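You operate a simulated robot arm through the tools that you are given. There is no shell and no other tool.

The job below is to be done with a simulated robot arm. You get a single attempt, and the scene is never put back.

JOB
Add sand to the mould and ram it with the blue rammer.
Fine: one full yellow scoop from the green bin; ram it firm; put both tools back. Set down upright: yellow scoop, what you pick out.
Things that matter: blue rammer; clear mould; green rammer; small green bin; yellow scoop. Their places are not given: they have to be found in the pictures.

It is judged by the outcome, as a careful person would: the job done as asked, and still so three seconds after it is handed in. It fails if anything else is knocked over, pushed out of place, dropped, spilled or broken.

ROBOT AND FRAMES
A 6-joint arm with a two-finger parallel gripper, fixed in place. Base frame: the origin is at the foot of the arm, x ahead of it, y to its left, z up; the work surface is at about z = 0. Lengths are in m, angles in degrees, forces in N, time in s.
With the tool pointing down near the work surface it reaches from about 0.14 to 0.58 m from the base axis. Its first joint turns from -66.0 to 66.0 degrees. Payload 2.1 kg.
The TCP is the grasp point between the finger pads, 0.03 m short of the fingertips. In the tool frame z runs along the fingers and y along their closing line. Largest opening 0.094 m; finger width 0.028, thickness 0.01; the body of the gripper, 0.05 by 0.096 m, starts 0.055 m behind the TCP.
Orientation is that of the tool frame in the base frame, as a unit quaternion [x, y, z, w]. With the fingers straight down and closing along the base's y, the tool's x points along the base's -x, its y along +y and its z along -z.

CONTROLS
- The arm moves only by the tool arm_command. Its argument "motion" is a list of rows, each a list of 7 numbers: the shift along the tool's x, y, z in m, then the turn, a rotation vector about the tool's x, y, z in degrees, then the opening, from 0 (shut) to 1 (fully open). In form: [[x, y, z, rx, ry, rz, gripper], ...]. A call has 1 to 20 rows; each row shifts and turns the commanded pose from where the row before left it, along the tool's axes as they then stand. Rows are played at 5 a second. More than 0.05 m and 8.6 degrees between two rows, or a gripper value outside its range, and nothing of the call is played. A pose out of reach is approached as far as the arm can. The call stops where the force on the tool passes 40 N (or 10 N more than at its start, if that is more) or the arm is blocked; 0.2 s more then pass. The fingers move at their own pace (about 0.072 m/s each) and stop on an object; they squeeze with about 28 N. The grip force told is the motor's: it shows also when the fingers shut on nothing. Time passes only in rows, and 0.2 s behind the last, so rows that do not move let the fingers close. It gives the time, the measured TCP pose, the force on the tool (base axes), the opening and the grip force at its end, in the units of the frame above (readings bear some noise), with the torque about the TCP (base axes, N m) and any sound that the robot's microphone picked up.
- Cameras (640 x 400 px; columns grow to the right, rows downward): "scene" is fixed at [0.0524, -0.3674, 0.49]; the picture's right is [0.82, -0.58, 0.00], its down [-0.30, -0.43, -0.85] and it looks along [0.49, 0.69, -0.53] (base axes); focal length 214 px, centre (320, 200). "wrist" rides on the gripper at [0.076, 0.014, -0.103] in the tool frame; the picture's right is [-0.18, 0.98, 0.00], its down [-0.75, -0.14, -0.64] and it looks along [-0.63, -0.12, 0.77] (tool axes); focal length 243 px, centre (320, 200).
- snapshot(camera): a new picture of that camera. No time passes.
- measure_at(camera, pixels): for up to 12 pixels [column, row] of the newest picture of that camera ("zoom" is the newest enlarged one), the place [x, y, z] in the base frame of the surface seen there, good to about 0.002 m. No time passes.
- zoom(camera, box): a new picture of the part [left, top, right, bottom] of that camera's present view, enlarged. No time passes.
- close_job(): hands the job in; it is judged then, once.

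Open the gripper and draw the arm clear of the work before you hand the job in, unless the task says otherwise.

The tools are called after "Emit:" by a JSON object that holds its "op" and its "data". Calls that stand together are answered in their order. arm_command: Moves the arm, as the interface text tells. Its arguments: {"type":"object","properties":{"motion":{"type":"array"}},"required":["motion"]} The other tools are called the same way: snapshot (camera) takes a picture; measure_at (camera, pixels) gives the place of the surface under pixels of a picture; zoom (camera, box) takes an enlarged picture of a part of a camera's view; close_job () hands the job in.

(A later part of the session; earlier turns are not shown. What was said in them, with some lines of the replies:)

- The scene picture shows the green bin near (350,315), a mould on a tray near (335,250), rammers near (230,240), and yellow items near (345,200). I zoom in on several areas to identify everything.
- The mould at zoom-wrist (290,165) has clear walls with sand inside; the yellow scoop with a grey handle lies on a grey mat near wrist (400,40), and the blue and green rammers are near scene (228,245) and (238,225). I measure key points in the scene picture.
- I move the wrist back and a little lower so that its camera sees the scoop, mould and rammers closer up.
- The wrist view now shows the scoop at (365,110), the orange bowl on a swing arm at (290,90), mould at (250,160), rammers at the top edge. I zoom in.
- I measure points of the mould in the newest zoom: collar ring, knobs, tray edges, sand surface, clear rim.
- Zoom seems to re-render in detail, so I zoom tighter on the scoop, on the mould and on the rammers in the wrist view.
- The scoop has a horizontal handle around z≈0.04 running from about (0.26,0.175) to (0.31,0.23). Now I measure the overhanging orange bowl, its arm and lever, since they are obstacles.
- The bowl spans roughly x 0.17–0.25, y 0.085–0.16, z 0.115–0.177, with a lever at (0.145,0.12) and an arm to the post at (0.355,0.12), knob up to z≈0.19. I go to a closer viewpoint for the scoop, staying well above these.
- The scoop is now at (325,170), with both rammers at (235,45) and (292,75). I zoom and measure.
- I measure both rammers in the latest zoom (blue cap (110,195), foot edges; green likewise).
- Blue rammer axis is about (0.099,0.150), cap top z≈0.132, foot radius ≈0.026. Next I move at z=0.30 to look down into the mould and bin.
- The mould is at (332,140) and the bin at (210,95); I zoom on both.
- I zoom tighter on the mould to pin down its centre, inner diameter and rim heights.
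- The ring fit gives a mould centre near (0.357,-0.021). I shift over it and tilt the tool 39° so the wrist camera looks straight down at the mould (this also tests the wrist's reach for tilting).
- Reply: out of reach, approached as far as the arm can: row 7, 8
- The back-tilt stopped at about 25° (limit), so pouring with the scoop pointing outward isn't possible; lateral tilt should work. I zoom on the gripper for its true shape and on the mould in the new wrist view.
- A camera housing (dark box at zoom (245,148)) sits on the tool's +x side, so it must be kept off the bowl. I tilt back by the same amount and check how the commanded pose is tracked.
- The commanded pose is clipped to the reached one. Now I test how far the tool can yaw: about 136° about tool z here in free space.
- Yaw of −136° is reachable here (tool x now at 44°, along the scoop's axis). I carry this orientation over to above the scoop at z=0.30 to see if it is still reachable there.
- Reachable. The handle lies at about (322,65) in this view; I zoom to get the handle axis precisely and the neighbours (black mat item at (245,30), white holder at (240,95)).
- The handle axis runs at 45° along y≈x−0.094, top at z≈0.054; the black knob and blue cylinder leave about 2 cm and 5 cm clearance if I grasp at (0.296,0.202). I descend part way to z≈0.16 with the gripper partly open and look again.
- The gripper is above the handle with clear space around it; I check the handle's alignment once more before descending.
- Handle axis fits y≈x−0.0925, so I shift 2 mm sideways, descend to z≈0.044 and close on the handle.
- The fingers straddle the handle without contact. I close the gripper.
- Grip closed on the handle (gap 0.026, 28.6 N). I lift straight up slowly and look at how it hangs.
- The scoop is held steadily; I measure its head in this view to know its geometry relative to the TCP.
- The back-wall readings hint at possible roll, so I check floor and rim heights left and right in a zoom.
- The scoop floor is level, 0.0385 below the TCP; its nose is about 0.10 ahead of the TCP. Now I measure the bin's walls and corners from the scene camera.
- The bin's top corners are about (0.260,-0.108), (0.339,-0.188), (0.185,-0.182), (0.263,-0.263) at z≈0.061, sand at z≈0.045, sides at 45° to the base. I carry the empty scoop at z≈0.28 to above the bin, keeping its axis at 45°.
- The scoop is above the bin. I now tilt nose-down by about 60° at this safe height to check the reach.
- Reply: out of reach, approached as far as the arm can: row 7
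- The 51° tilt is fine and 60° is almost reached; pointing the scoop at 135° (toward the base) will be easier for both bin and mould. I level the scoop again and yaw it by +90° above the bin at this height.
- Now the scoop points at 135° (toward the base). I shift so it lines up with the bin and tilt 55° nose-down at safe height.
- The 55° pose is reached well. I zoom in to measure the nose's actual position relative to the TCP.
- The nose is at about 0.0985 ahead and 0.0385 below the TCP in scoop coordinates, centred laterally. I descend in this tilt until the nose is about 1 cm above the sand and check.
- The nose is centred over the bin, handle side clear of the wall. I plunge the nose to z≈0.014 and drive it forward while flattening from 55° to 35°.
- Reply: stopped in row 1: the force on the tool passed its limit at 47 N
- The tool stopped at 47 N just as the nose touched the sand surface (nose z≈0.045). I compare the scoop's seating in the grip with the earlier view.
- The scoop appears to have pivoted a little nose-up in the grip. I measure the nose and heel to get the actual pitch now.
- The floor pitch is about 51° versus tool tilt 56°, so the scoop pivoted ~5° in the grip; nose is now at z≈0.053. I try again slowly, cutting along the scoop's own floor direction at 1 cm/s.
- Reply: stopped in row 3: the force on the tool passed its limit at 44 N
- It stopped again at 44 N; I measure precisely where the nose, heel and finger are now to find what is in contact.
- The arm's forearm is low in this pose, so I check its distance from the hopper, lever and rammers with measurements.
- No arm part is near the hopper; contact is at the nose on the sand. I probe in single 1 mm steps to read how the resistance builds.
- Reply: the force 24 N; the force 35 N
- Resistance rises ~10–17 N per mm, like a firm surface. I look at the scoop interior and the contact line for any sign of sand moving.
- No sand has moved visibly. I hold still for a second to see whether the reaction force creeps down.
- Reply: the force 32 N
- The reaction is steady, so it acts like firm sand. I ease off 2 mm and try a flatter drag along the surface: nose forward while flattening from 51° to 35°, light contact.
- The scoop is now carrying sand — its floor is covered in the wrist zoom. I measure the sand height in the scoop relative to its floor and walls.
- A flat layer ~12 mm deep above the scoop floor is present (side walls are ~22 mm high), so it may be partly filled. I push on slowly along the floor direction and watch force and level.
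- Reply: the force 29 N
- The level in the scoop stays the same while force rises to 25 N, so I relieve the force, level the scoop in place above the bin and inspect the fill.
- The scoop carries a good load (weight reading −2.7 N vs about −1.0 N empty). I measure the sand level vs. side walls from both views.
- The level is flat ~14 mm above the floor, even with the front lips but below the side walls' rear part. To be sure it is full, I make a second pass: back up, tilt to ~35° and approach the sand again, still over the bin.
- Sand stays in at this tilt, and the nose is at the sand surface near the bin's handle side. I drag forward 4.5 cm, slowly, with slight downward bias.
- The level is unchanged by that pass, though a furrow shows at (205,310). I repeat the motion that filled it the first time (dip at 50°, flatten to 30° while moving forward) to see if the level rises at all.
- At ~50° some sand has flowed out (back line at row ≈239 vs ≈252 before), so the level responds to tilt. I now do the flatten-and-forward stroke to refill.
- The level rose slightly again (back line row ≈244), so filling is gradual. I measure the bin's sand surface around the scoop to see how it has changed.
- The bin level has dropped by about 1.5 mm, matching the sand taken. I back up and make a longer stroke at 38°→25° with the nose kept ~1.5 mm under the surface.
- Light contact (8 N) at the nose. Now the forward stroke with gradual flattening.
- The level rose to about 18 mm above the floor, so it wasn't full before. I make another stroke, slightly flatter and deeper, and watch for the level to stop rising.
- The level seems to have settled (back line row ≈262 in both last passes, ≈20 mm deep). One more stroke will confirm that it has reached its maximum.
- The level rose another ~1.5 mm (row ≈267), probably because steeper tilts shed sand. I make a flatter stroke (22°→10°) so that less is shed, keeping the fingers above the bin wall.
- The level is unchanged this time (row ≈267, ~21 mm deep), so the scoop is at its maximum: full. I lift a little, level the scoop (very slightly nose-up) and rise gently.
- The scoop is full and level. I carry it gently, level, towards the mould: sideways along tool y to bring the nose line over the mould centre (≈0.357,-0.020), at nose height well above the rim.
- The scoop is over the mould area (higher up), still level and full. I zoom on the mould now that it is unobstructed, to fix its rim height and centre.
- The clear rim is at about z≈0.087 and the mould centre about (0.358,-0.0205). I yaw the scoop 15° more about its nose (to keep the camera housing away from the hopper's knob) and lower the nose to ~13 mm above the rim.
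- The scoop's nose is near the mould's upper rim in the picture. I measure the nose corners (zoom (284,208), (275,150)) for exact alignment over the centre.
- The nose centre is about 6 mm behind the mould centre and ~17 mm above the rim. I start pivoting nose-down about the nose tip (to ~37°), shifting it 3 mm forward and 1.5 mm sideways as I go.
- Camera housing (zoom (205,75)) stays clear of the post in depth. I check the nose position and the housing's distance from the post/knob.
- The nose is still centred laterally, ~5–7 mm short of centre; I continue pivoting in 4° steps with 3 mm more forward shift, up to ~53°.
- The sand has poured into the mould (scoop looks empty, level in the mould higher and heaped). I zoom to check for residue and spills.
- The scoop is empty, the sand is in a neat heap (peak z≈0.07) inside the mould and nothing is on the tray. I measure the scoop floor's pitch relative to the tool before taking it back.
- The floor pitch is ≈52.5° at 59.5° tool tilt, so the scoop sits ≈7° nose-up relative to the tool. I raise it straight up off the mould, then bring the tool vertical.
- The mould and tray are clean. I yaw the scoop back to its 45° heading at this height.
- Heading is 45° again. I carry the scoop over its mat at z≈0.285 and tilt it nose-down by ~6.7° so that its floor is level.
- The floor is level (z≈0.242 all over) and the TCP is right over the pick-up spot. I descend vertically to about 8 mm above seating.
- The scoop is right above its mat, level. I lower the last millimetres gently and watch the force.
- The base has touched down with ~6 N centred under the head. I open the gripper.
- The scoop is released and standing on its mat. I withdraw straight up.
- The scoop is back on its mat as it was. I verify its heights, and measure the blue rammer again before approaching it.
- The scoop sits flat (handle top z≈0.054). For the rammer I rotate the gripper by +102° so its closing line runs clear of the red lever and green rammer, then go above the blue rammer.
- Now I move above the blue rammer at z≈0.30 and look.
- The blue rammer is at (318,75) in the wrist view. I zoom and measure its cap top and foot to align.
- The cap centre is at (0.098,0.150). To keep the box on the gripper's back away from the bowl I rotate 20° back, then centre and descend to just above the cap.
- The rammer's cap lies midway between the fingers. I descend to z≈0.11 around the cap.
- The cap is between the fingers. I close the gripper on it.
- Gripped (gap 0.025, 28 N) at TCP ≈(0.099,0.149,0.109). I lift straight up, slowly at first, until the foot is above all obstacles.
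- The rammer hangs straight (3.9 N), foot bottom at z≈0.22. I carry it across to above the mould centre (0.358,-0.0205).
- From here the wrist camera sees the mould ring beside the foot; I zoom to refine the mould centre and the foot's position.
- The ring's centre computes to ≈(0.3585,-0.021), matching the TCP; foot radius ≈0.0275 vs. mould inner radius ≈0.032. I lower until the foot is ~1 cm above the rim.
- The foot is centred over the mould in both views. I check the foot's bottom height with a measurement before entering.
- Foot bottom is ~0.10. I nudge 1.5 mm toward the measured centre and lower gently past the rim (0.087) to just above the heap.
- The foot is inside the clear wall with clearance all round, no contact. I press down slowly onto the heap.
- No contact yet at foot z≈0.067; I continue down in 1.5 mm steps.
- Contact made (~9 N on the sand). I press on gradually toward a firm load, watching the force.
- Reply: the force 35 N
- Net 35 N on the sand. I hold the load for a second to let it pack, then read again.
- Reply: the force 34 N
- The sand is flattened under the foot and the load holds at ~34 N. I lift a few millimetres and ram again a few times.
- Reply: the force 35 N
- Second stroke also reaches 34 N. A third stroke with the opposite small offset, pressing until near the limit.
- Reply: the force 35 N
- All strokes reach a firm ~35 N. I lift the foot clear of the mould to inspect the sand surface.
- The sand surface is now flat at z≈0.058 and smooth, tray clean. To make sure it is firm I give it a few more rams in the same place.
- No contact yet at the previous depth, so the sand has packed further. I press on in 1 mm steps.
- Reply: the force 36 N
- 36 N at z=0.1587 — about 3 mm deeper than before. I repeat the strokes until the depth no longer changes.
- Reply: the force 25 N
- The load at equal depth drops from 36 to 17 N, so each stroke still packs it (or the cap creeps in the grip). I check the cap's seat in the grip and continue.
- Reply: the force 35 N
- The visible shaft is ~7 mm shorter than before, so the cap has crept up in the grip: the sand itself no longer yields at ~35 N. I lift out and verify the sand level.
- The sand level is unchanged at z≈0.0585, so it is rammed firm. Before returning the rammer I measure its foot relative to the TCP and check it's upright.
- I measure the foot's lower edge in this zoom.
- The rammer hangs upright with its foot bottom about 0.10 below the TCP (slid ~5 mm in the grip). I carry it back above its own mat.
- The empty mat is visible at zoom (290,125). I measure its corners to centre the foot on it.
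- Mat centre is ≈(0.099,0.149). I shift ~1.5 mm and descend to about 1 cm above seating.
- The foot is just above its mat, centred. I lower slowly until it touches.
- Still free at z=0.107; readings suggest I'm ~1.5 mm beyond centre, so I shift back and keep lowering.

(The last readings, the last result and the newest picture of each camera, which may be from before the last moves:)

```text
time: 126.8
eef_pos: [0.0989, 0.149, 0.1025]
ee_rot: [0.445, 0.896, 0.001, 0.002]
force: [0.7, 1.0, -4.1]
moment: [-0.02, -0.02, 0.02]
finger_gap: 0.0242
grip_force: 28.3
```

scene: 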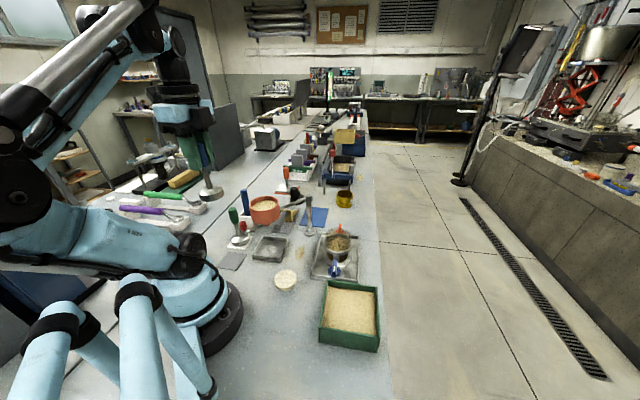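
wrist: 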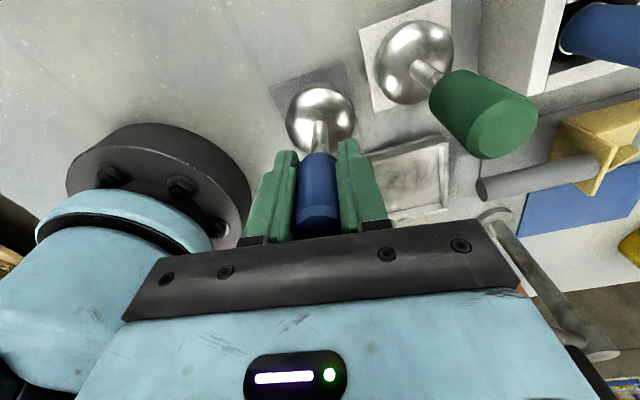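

Position is now (0.099,0.149); still no contact at z=0.1025. I continue in 1 mm steps.

Emit:
{"op": "arm_command", "data": {"motion": [[0, 0, 0.001, 0, 0, 0, 0], [0, 0, 0, 0, 0, 0, 0]]}}

Emit:
{"op": "arm_command", "data": {"motion": [[0, 0, 0.001, 0, 0, 0, 0], [0, 0, 0, 0, 0, 0, 0]]}}

Emit:
{"op": "zoom", "data": {"camera": "scene", "box": [205, 220, 265, 280]}}

```text
time: 127.4
eef_pos: [0.0991, 0.1497, 0.1026]
ee_rot: [0.445, 0.896, 0.0, 0.002]
force: [0.5, 0.5, -2.8]
moment: [0.01, 0.03, 0.01]
finger_gap: 0.0245
grip_force: 27.9
```

```text
time: 128.0
eef_pos: [0.0997, 0.1507, 0.1022]
ee_rot: [0.446, 0.895, 0.0, 0.003]
force: [-2.0, -3.7, 35.6]
moment: [-0.22, 0.19, -0.18]
finger_gap: 0.0243
grip_force: 28.5
```

```text
6.67 times, centred on (235, 250) of scene
```

zoom: 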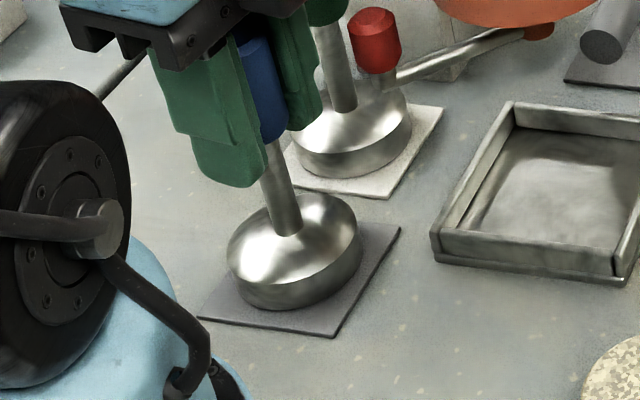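

The foot is seated (force jumped to 35 N). I ease up by under a millimetre to relieve the load.

Emit:
{"op": "arm_command", "data": {"motion": [[0, 0, -0.0007, 0, 0, 0, 0], [0, 0, 0, 0, 0, 0, 0]]}}

```text
time: 128.6
eef_pos: [0.0998, 0.1506, 0.1017]
ee_rot: [0.445, 0.896, 0.001, 0.001]
force: [-3.5, 0.8, 23.8]
moment: [-0.19, 0.19, -0.04]
finger_gap: 0.0244
grip_force: 28.0
```

Emit:
{"op": "arm_command", "data": {"motion": [[0, 0, -0.0008, 0, 0, 0, 0], [0, 0, 0, 0, 0, 0, 0]]}}

```text
time: 129.2
eef_pos: [0.0985, 0.1492, 0.1014]
ee_rot: [0.445, 0.896, 0.001, 0.002]
force: [1.0, -0.6, -3.9]
moment: [0.0, 0.0, 0.01]
finger_gap: 0.024
grip_force: 27.9
```

Now it is just carrying the weight again, a fraction of a millimetre above the mat. I lower 0.4 mm and read.

Emit:
{"op": "arm_command", "data": {"motion": [[0, 0, 0.0004, 0, 0, 0, 0], [0, 0, 0, 0, 0, 0, 0]]}}

```text
time: 129.8
eef_pos: [0.1005, 0.1484, 0.1018]
ee_rot: [0.445, 0.895, -0.001, 0.002]
force: [0.0, 0.4, -4.5]
moment: [0.02, 0.02, 0.0]
finger_gap: 0.0241
grip_force: 27.7
```

Emit:
{"op": "arm_command", "data": {"motion": [[0, 0, 0.0004, 0, 0, 0, 0], [0, 0, 0, 0, 0, 0, 0]]}}

```text
time: 130.4
eef_pos: [0.0997, 0.1502, 0.1022]
ee_rot: [0.445, 0.896, 0.0, 0.002]
force: [0.2, 0.7, -4.1]
moment: [0.04, 0.01, 0.03]
finger_gap: 0.0242
grip_force: 27.7
```

Emit:
{"op": "arm_command", "data": {"motion": [[0, 0, 0.0003, 0, 0, 0, 0], [0, 0, 0, 0, 0, 0, 0]]}}

```text
time: 131.0
eef_pos: [0.0994, 0.1503, 0.1013]
ee_rot: [0.445, 0.896, 0.0, 0.002]
force: [0.3, -0.6, -3.2]
moment: [-0.01, 0.03, 0.02]
finger_gap: 0.0242
grip_force: 28.1
```

The foot is touching or within a few tenths of a millimetre of its mat, so I open the gripper.

Emit:
{"op": "arm_command", "data": {"motion": [[0, 0, 0, 0, 0, 0, 0.3], [0, 0, 0, 0, 0, 0, 0.4], [0, 0, 0, 0, 0, 0, 0.55], [0, 0, 0, 0, 0, 0, 0.55], [0, 0, 0, 0, 0, 0, 0.55]]}}

Emit:
{"op": "snapshot", "data": {"camera": "wrist"}}

Emit:
{"op": "zoom", "data": {"camera": "scene", "box": [205, 200, 265, 280]}}

```text
time: 132.2
eef_pos: [0.0998, 0.1488, 0.1007]
ee_rot: [0.445, 0.895, -0.001, 0.002]
force: [0.9, -0.2, -0.9]
moment: [0.02, 0.0, 0.02]
finger_gap: 0.0515
grip_force: 0.1
```

```text
taken
```

wrist: 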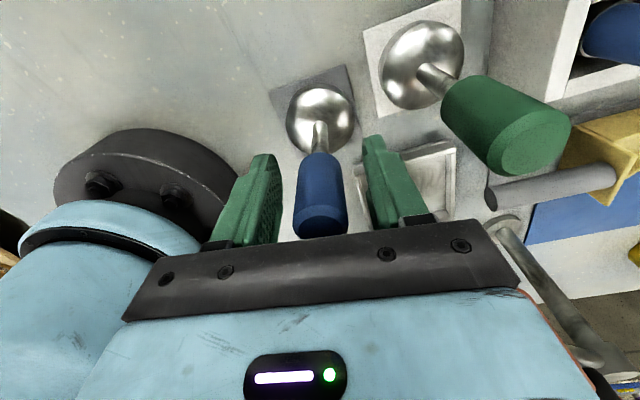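

```text
5.00 times, centred on (235, 240) of scene
```

zoom: 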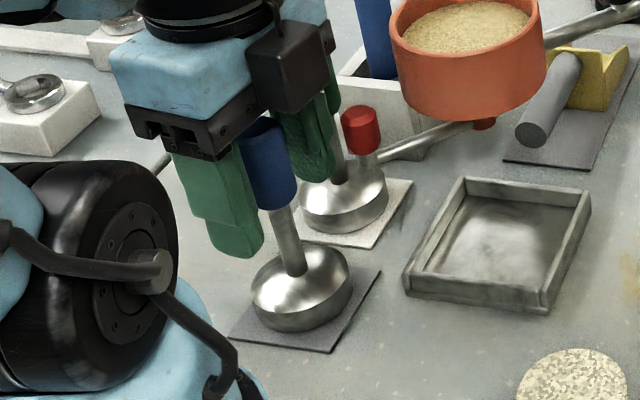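

The rammer stands by itself on its mat. I withdraw straight up and then away.

Emit:
{"op": "arm_command", "data": {"motion": [[0, 0, -0.01, 0, 0, 0, 0.55], [0, 0, -0.02, 0, 0, 0, 0.55], [0, 0, -0.03, 0, 0, 0, 0.55], [0, 0, -0.035, 0, 0, 0, 0.55], [0, 0, -0.035, 0, 0, 0, 0.55], [0, 0, -0.04, 0, 0, 0, 0.55], [0, 0, -0.04, 0, 0, 0, 0.55], [0, 0, 0, 0, 0, 0, 0.55]]}}

Emit:
{"op": "snapshot", "data": {"camera": "wrist"}}

Emit:
{"op": "snapshot", "data": {"camera": "scene"}}

Emit:
{"op": "zoom", "data": {"camera": "scene", "box": [205, 200, 285, 280]}}

```text
time: 134.0
eef_pos: [0.0982, 0.1503, 0.311]
ee_rot: [0.445, 0.896, 0.0, 0.001]
force: [0.5, 0.5, 0.0]
moment: [0.03, -0.03, 0.0]
finger_gap: 0.0519
grip_force: 0.1
```

```text
taken
```

wrist: 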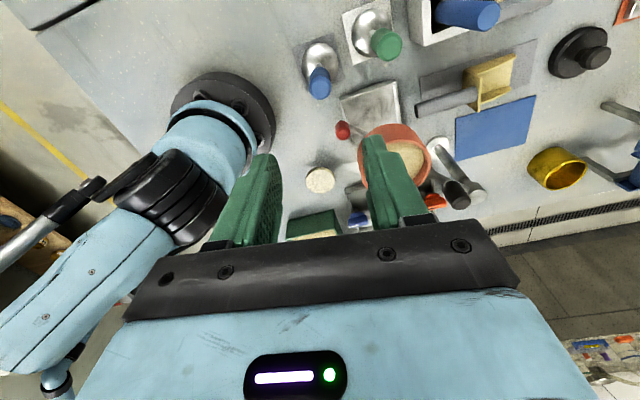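

```text
taken
```

scene: 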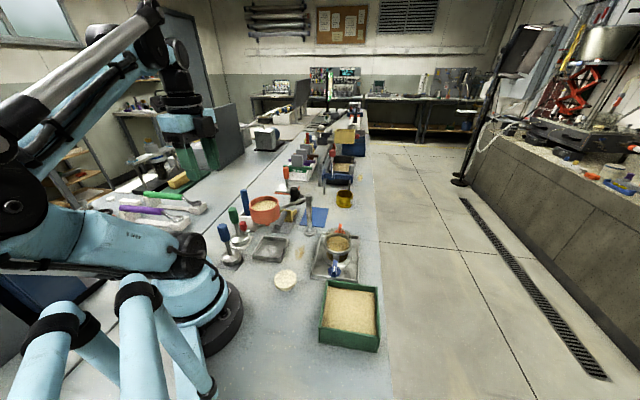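

```text
5.00 times, centred on (245, 240) of scene
```

zoom: 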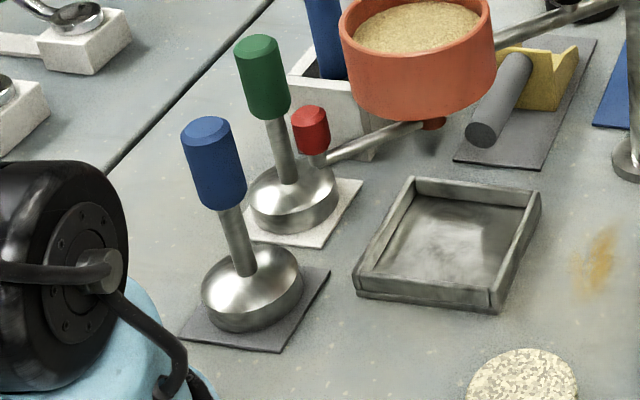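

The rammer is upright on its mat like before. I raise the arm, move it clear to its starting area with the gripper open, and then do a final check.

Emit:
{"op": "arm_command", "data": {"motion": [[0, 0, -0.04, 0, 0, 0, 0.8], [0, 0, -0.04, 0, 0, 0, 1], [0, 0, -0.04, 0, 0, 0, 1], [-0.029, 0.0245, 0, 0, 0, 0, 1], [-0.029, 0.0245, 0, 0, 0, 0, 1], [-0.029, 0.0245, 0, 0, 0, 0, 1], [-0.029, 0.0245, 0, 0, 0, 0, 1], [-0.029, 0.0245, 0, 0, 0, 0, 1], [-0.029, 0.0245, 0, 0, 0, 0, 1], [0, 0, 0, 0, 0, 0, 1]]}}

Emit:
{"op": "snapshot", "data": {"camera": "wrist"}}

Emit:
{"op": "snapshot", "data": {"camera": "scene"}}

Emit:
{"op": "zoom", "data": {"camera": "scene", "box": [280, 210, 400, 360]}}

Emit:
{"op": "zoom", "data": {"camera": "scene", "box": [210, 170, 340, 280]}}

```text
time: 136.2
eef_pos: [0.321, 0.0997, 0.4333]
ee_rot: [0.446, 0.895, -0.001, 0.002]
force: [0.1, 0.0, 0.0]
moment: [0.03, 0.0, 0.0]
finger_gap: 0.094
grip_force: 0.0
```

```text
taken
```

wrist: 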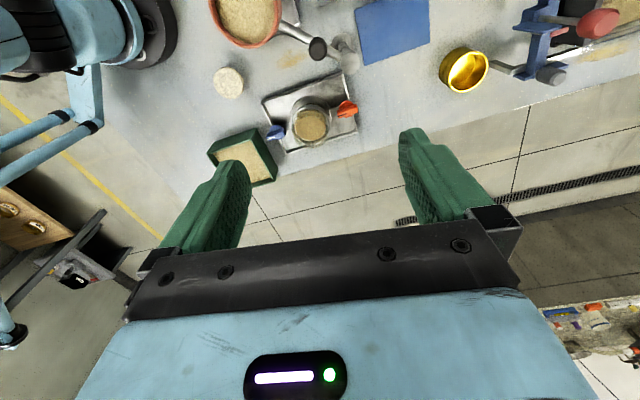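

```text
taken
```

scene: 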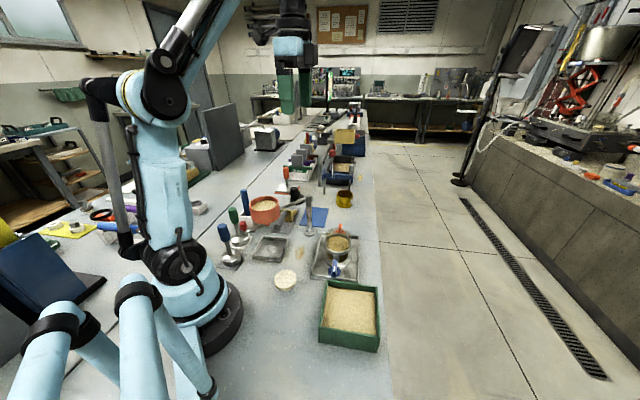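

```text
2.67 times, centred on (340, 285) of scene
```

zoom: 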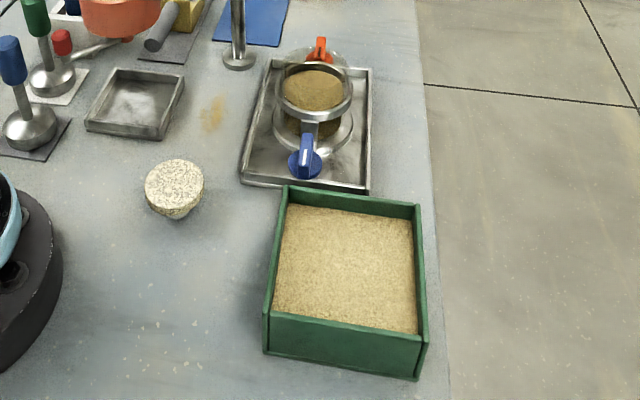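

```text
3.64 times, centred on (275, 225) of scene
```

zoom: 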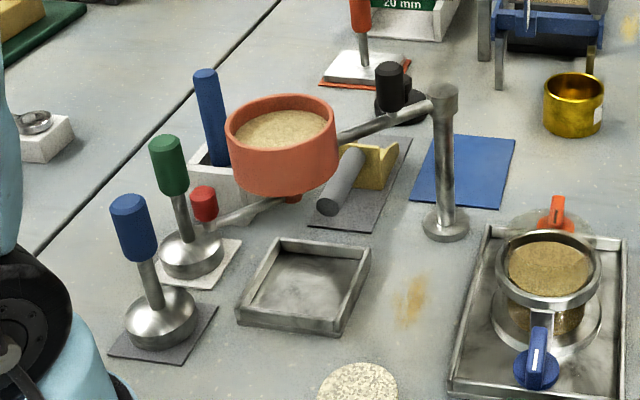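

All items look in place and clean. I verify that the bin and mould tray have not shifted by measuring their corners once more.

Emit:
{"op": "zoom", "data": {"camera": "scene", "box": [305, 270, 395, 360]}}

Emit:
{"op": "measure_at", "data": {"camera": "zoom", "pixels": [[220, 46], [437, 78], [188, 252], [449, 297], [320, 62], [203, 150], [320, 275], [445, 190], [330, 170], [260, 170], [400, 180], [330, 250]]}}

Emit:
{"op": "zoom", "data": {"camera": "scene", "box": [318, 220, 358, 265]}}

```text
4.44 times, centred on (350, 315) of scene
```

zoom: 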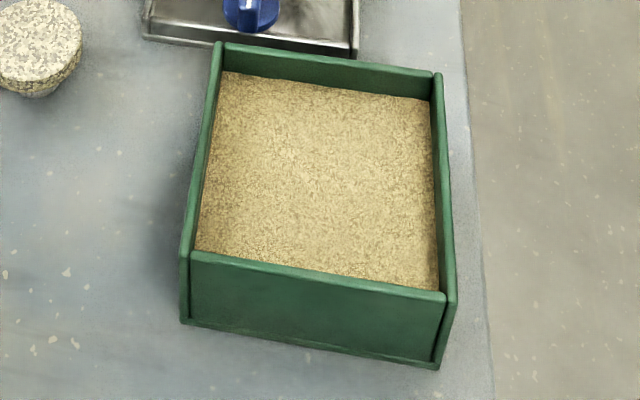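

```text
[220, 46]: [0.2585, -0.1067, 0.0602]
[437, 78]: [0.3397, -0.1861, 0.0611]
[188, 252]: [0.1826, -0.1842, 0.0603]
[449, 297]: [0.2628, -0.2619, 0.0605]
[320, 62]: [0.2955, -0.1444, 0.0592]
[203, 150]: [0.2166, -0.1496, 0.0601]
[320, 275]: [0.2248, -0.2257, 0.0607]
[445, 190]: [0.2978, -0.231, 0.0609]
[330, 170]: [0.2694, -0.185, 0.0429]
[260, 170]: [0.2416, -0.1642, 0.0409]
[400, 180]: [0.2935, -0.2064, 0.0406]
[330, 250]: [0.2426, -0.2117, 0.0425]
```

```text
8.89 times, centred on (338, 242) of scene
```

zoom: 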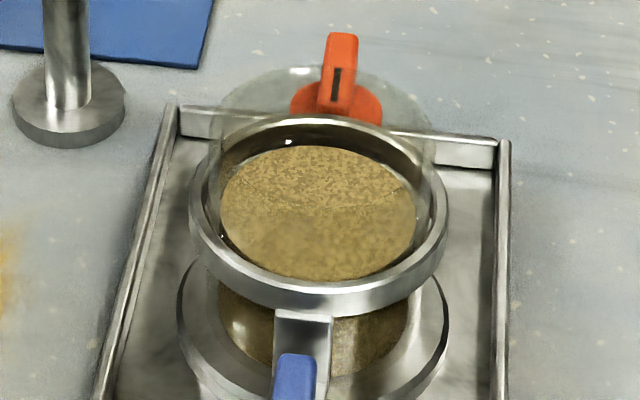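

The bin corners and mould are exactly where they were, with no spilled sand. The mould sand is flat and packed, both tools are back upright on their mats, and the arm is clear with the gripper open. I hand the job in.

Emit:
{"op": "close_job", "data": {}}

```text
The job is handed in.
```

The job is done and handed in: one full yellow scoop of sand from the green bin went into the clear mould, and I rammed it with the blue rammer. I don't have the verdict.

- **Scoop:** It took several strokes in the bin before the sand level in the scoop stopped rising. The pour then emptied it completely into the mould.
- **Ramming:** I gave it several presses of about 35 N each. The sand surface is flat at about 58 mm above the bench, and the later presses packed it no further.
- **Tools:** The yellow scoop and the blue rammer are both upright on their own mats.
- **Surroundings:** I saw no spilled sand on the tray or bench. The bin, mould, green rammer and the rest look where they were at the start; I re-measured only the bin.

Both tools slipped slightly in the grip: the scoop pivoted about 7° and the rammer slid about 5–7 mm. I allowed for both when setting them down.

The arm is back in its starting area with the gripper open.
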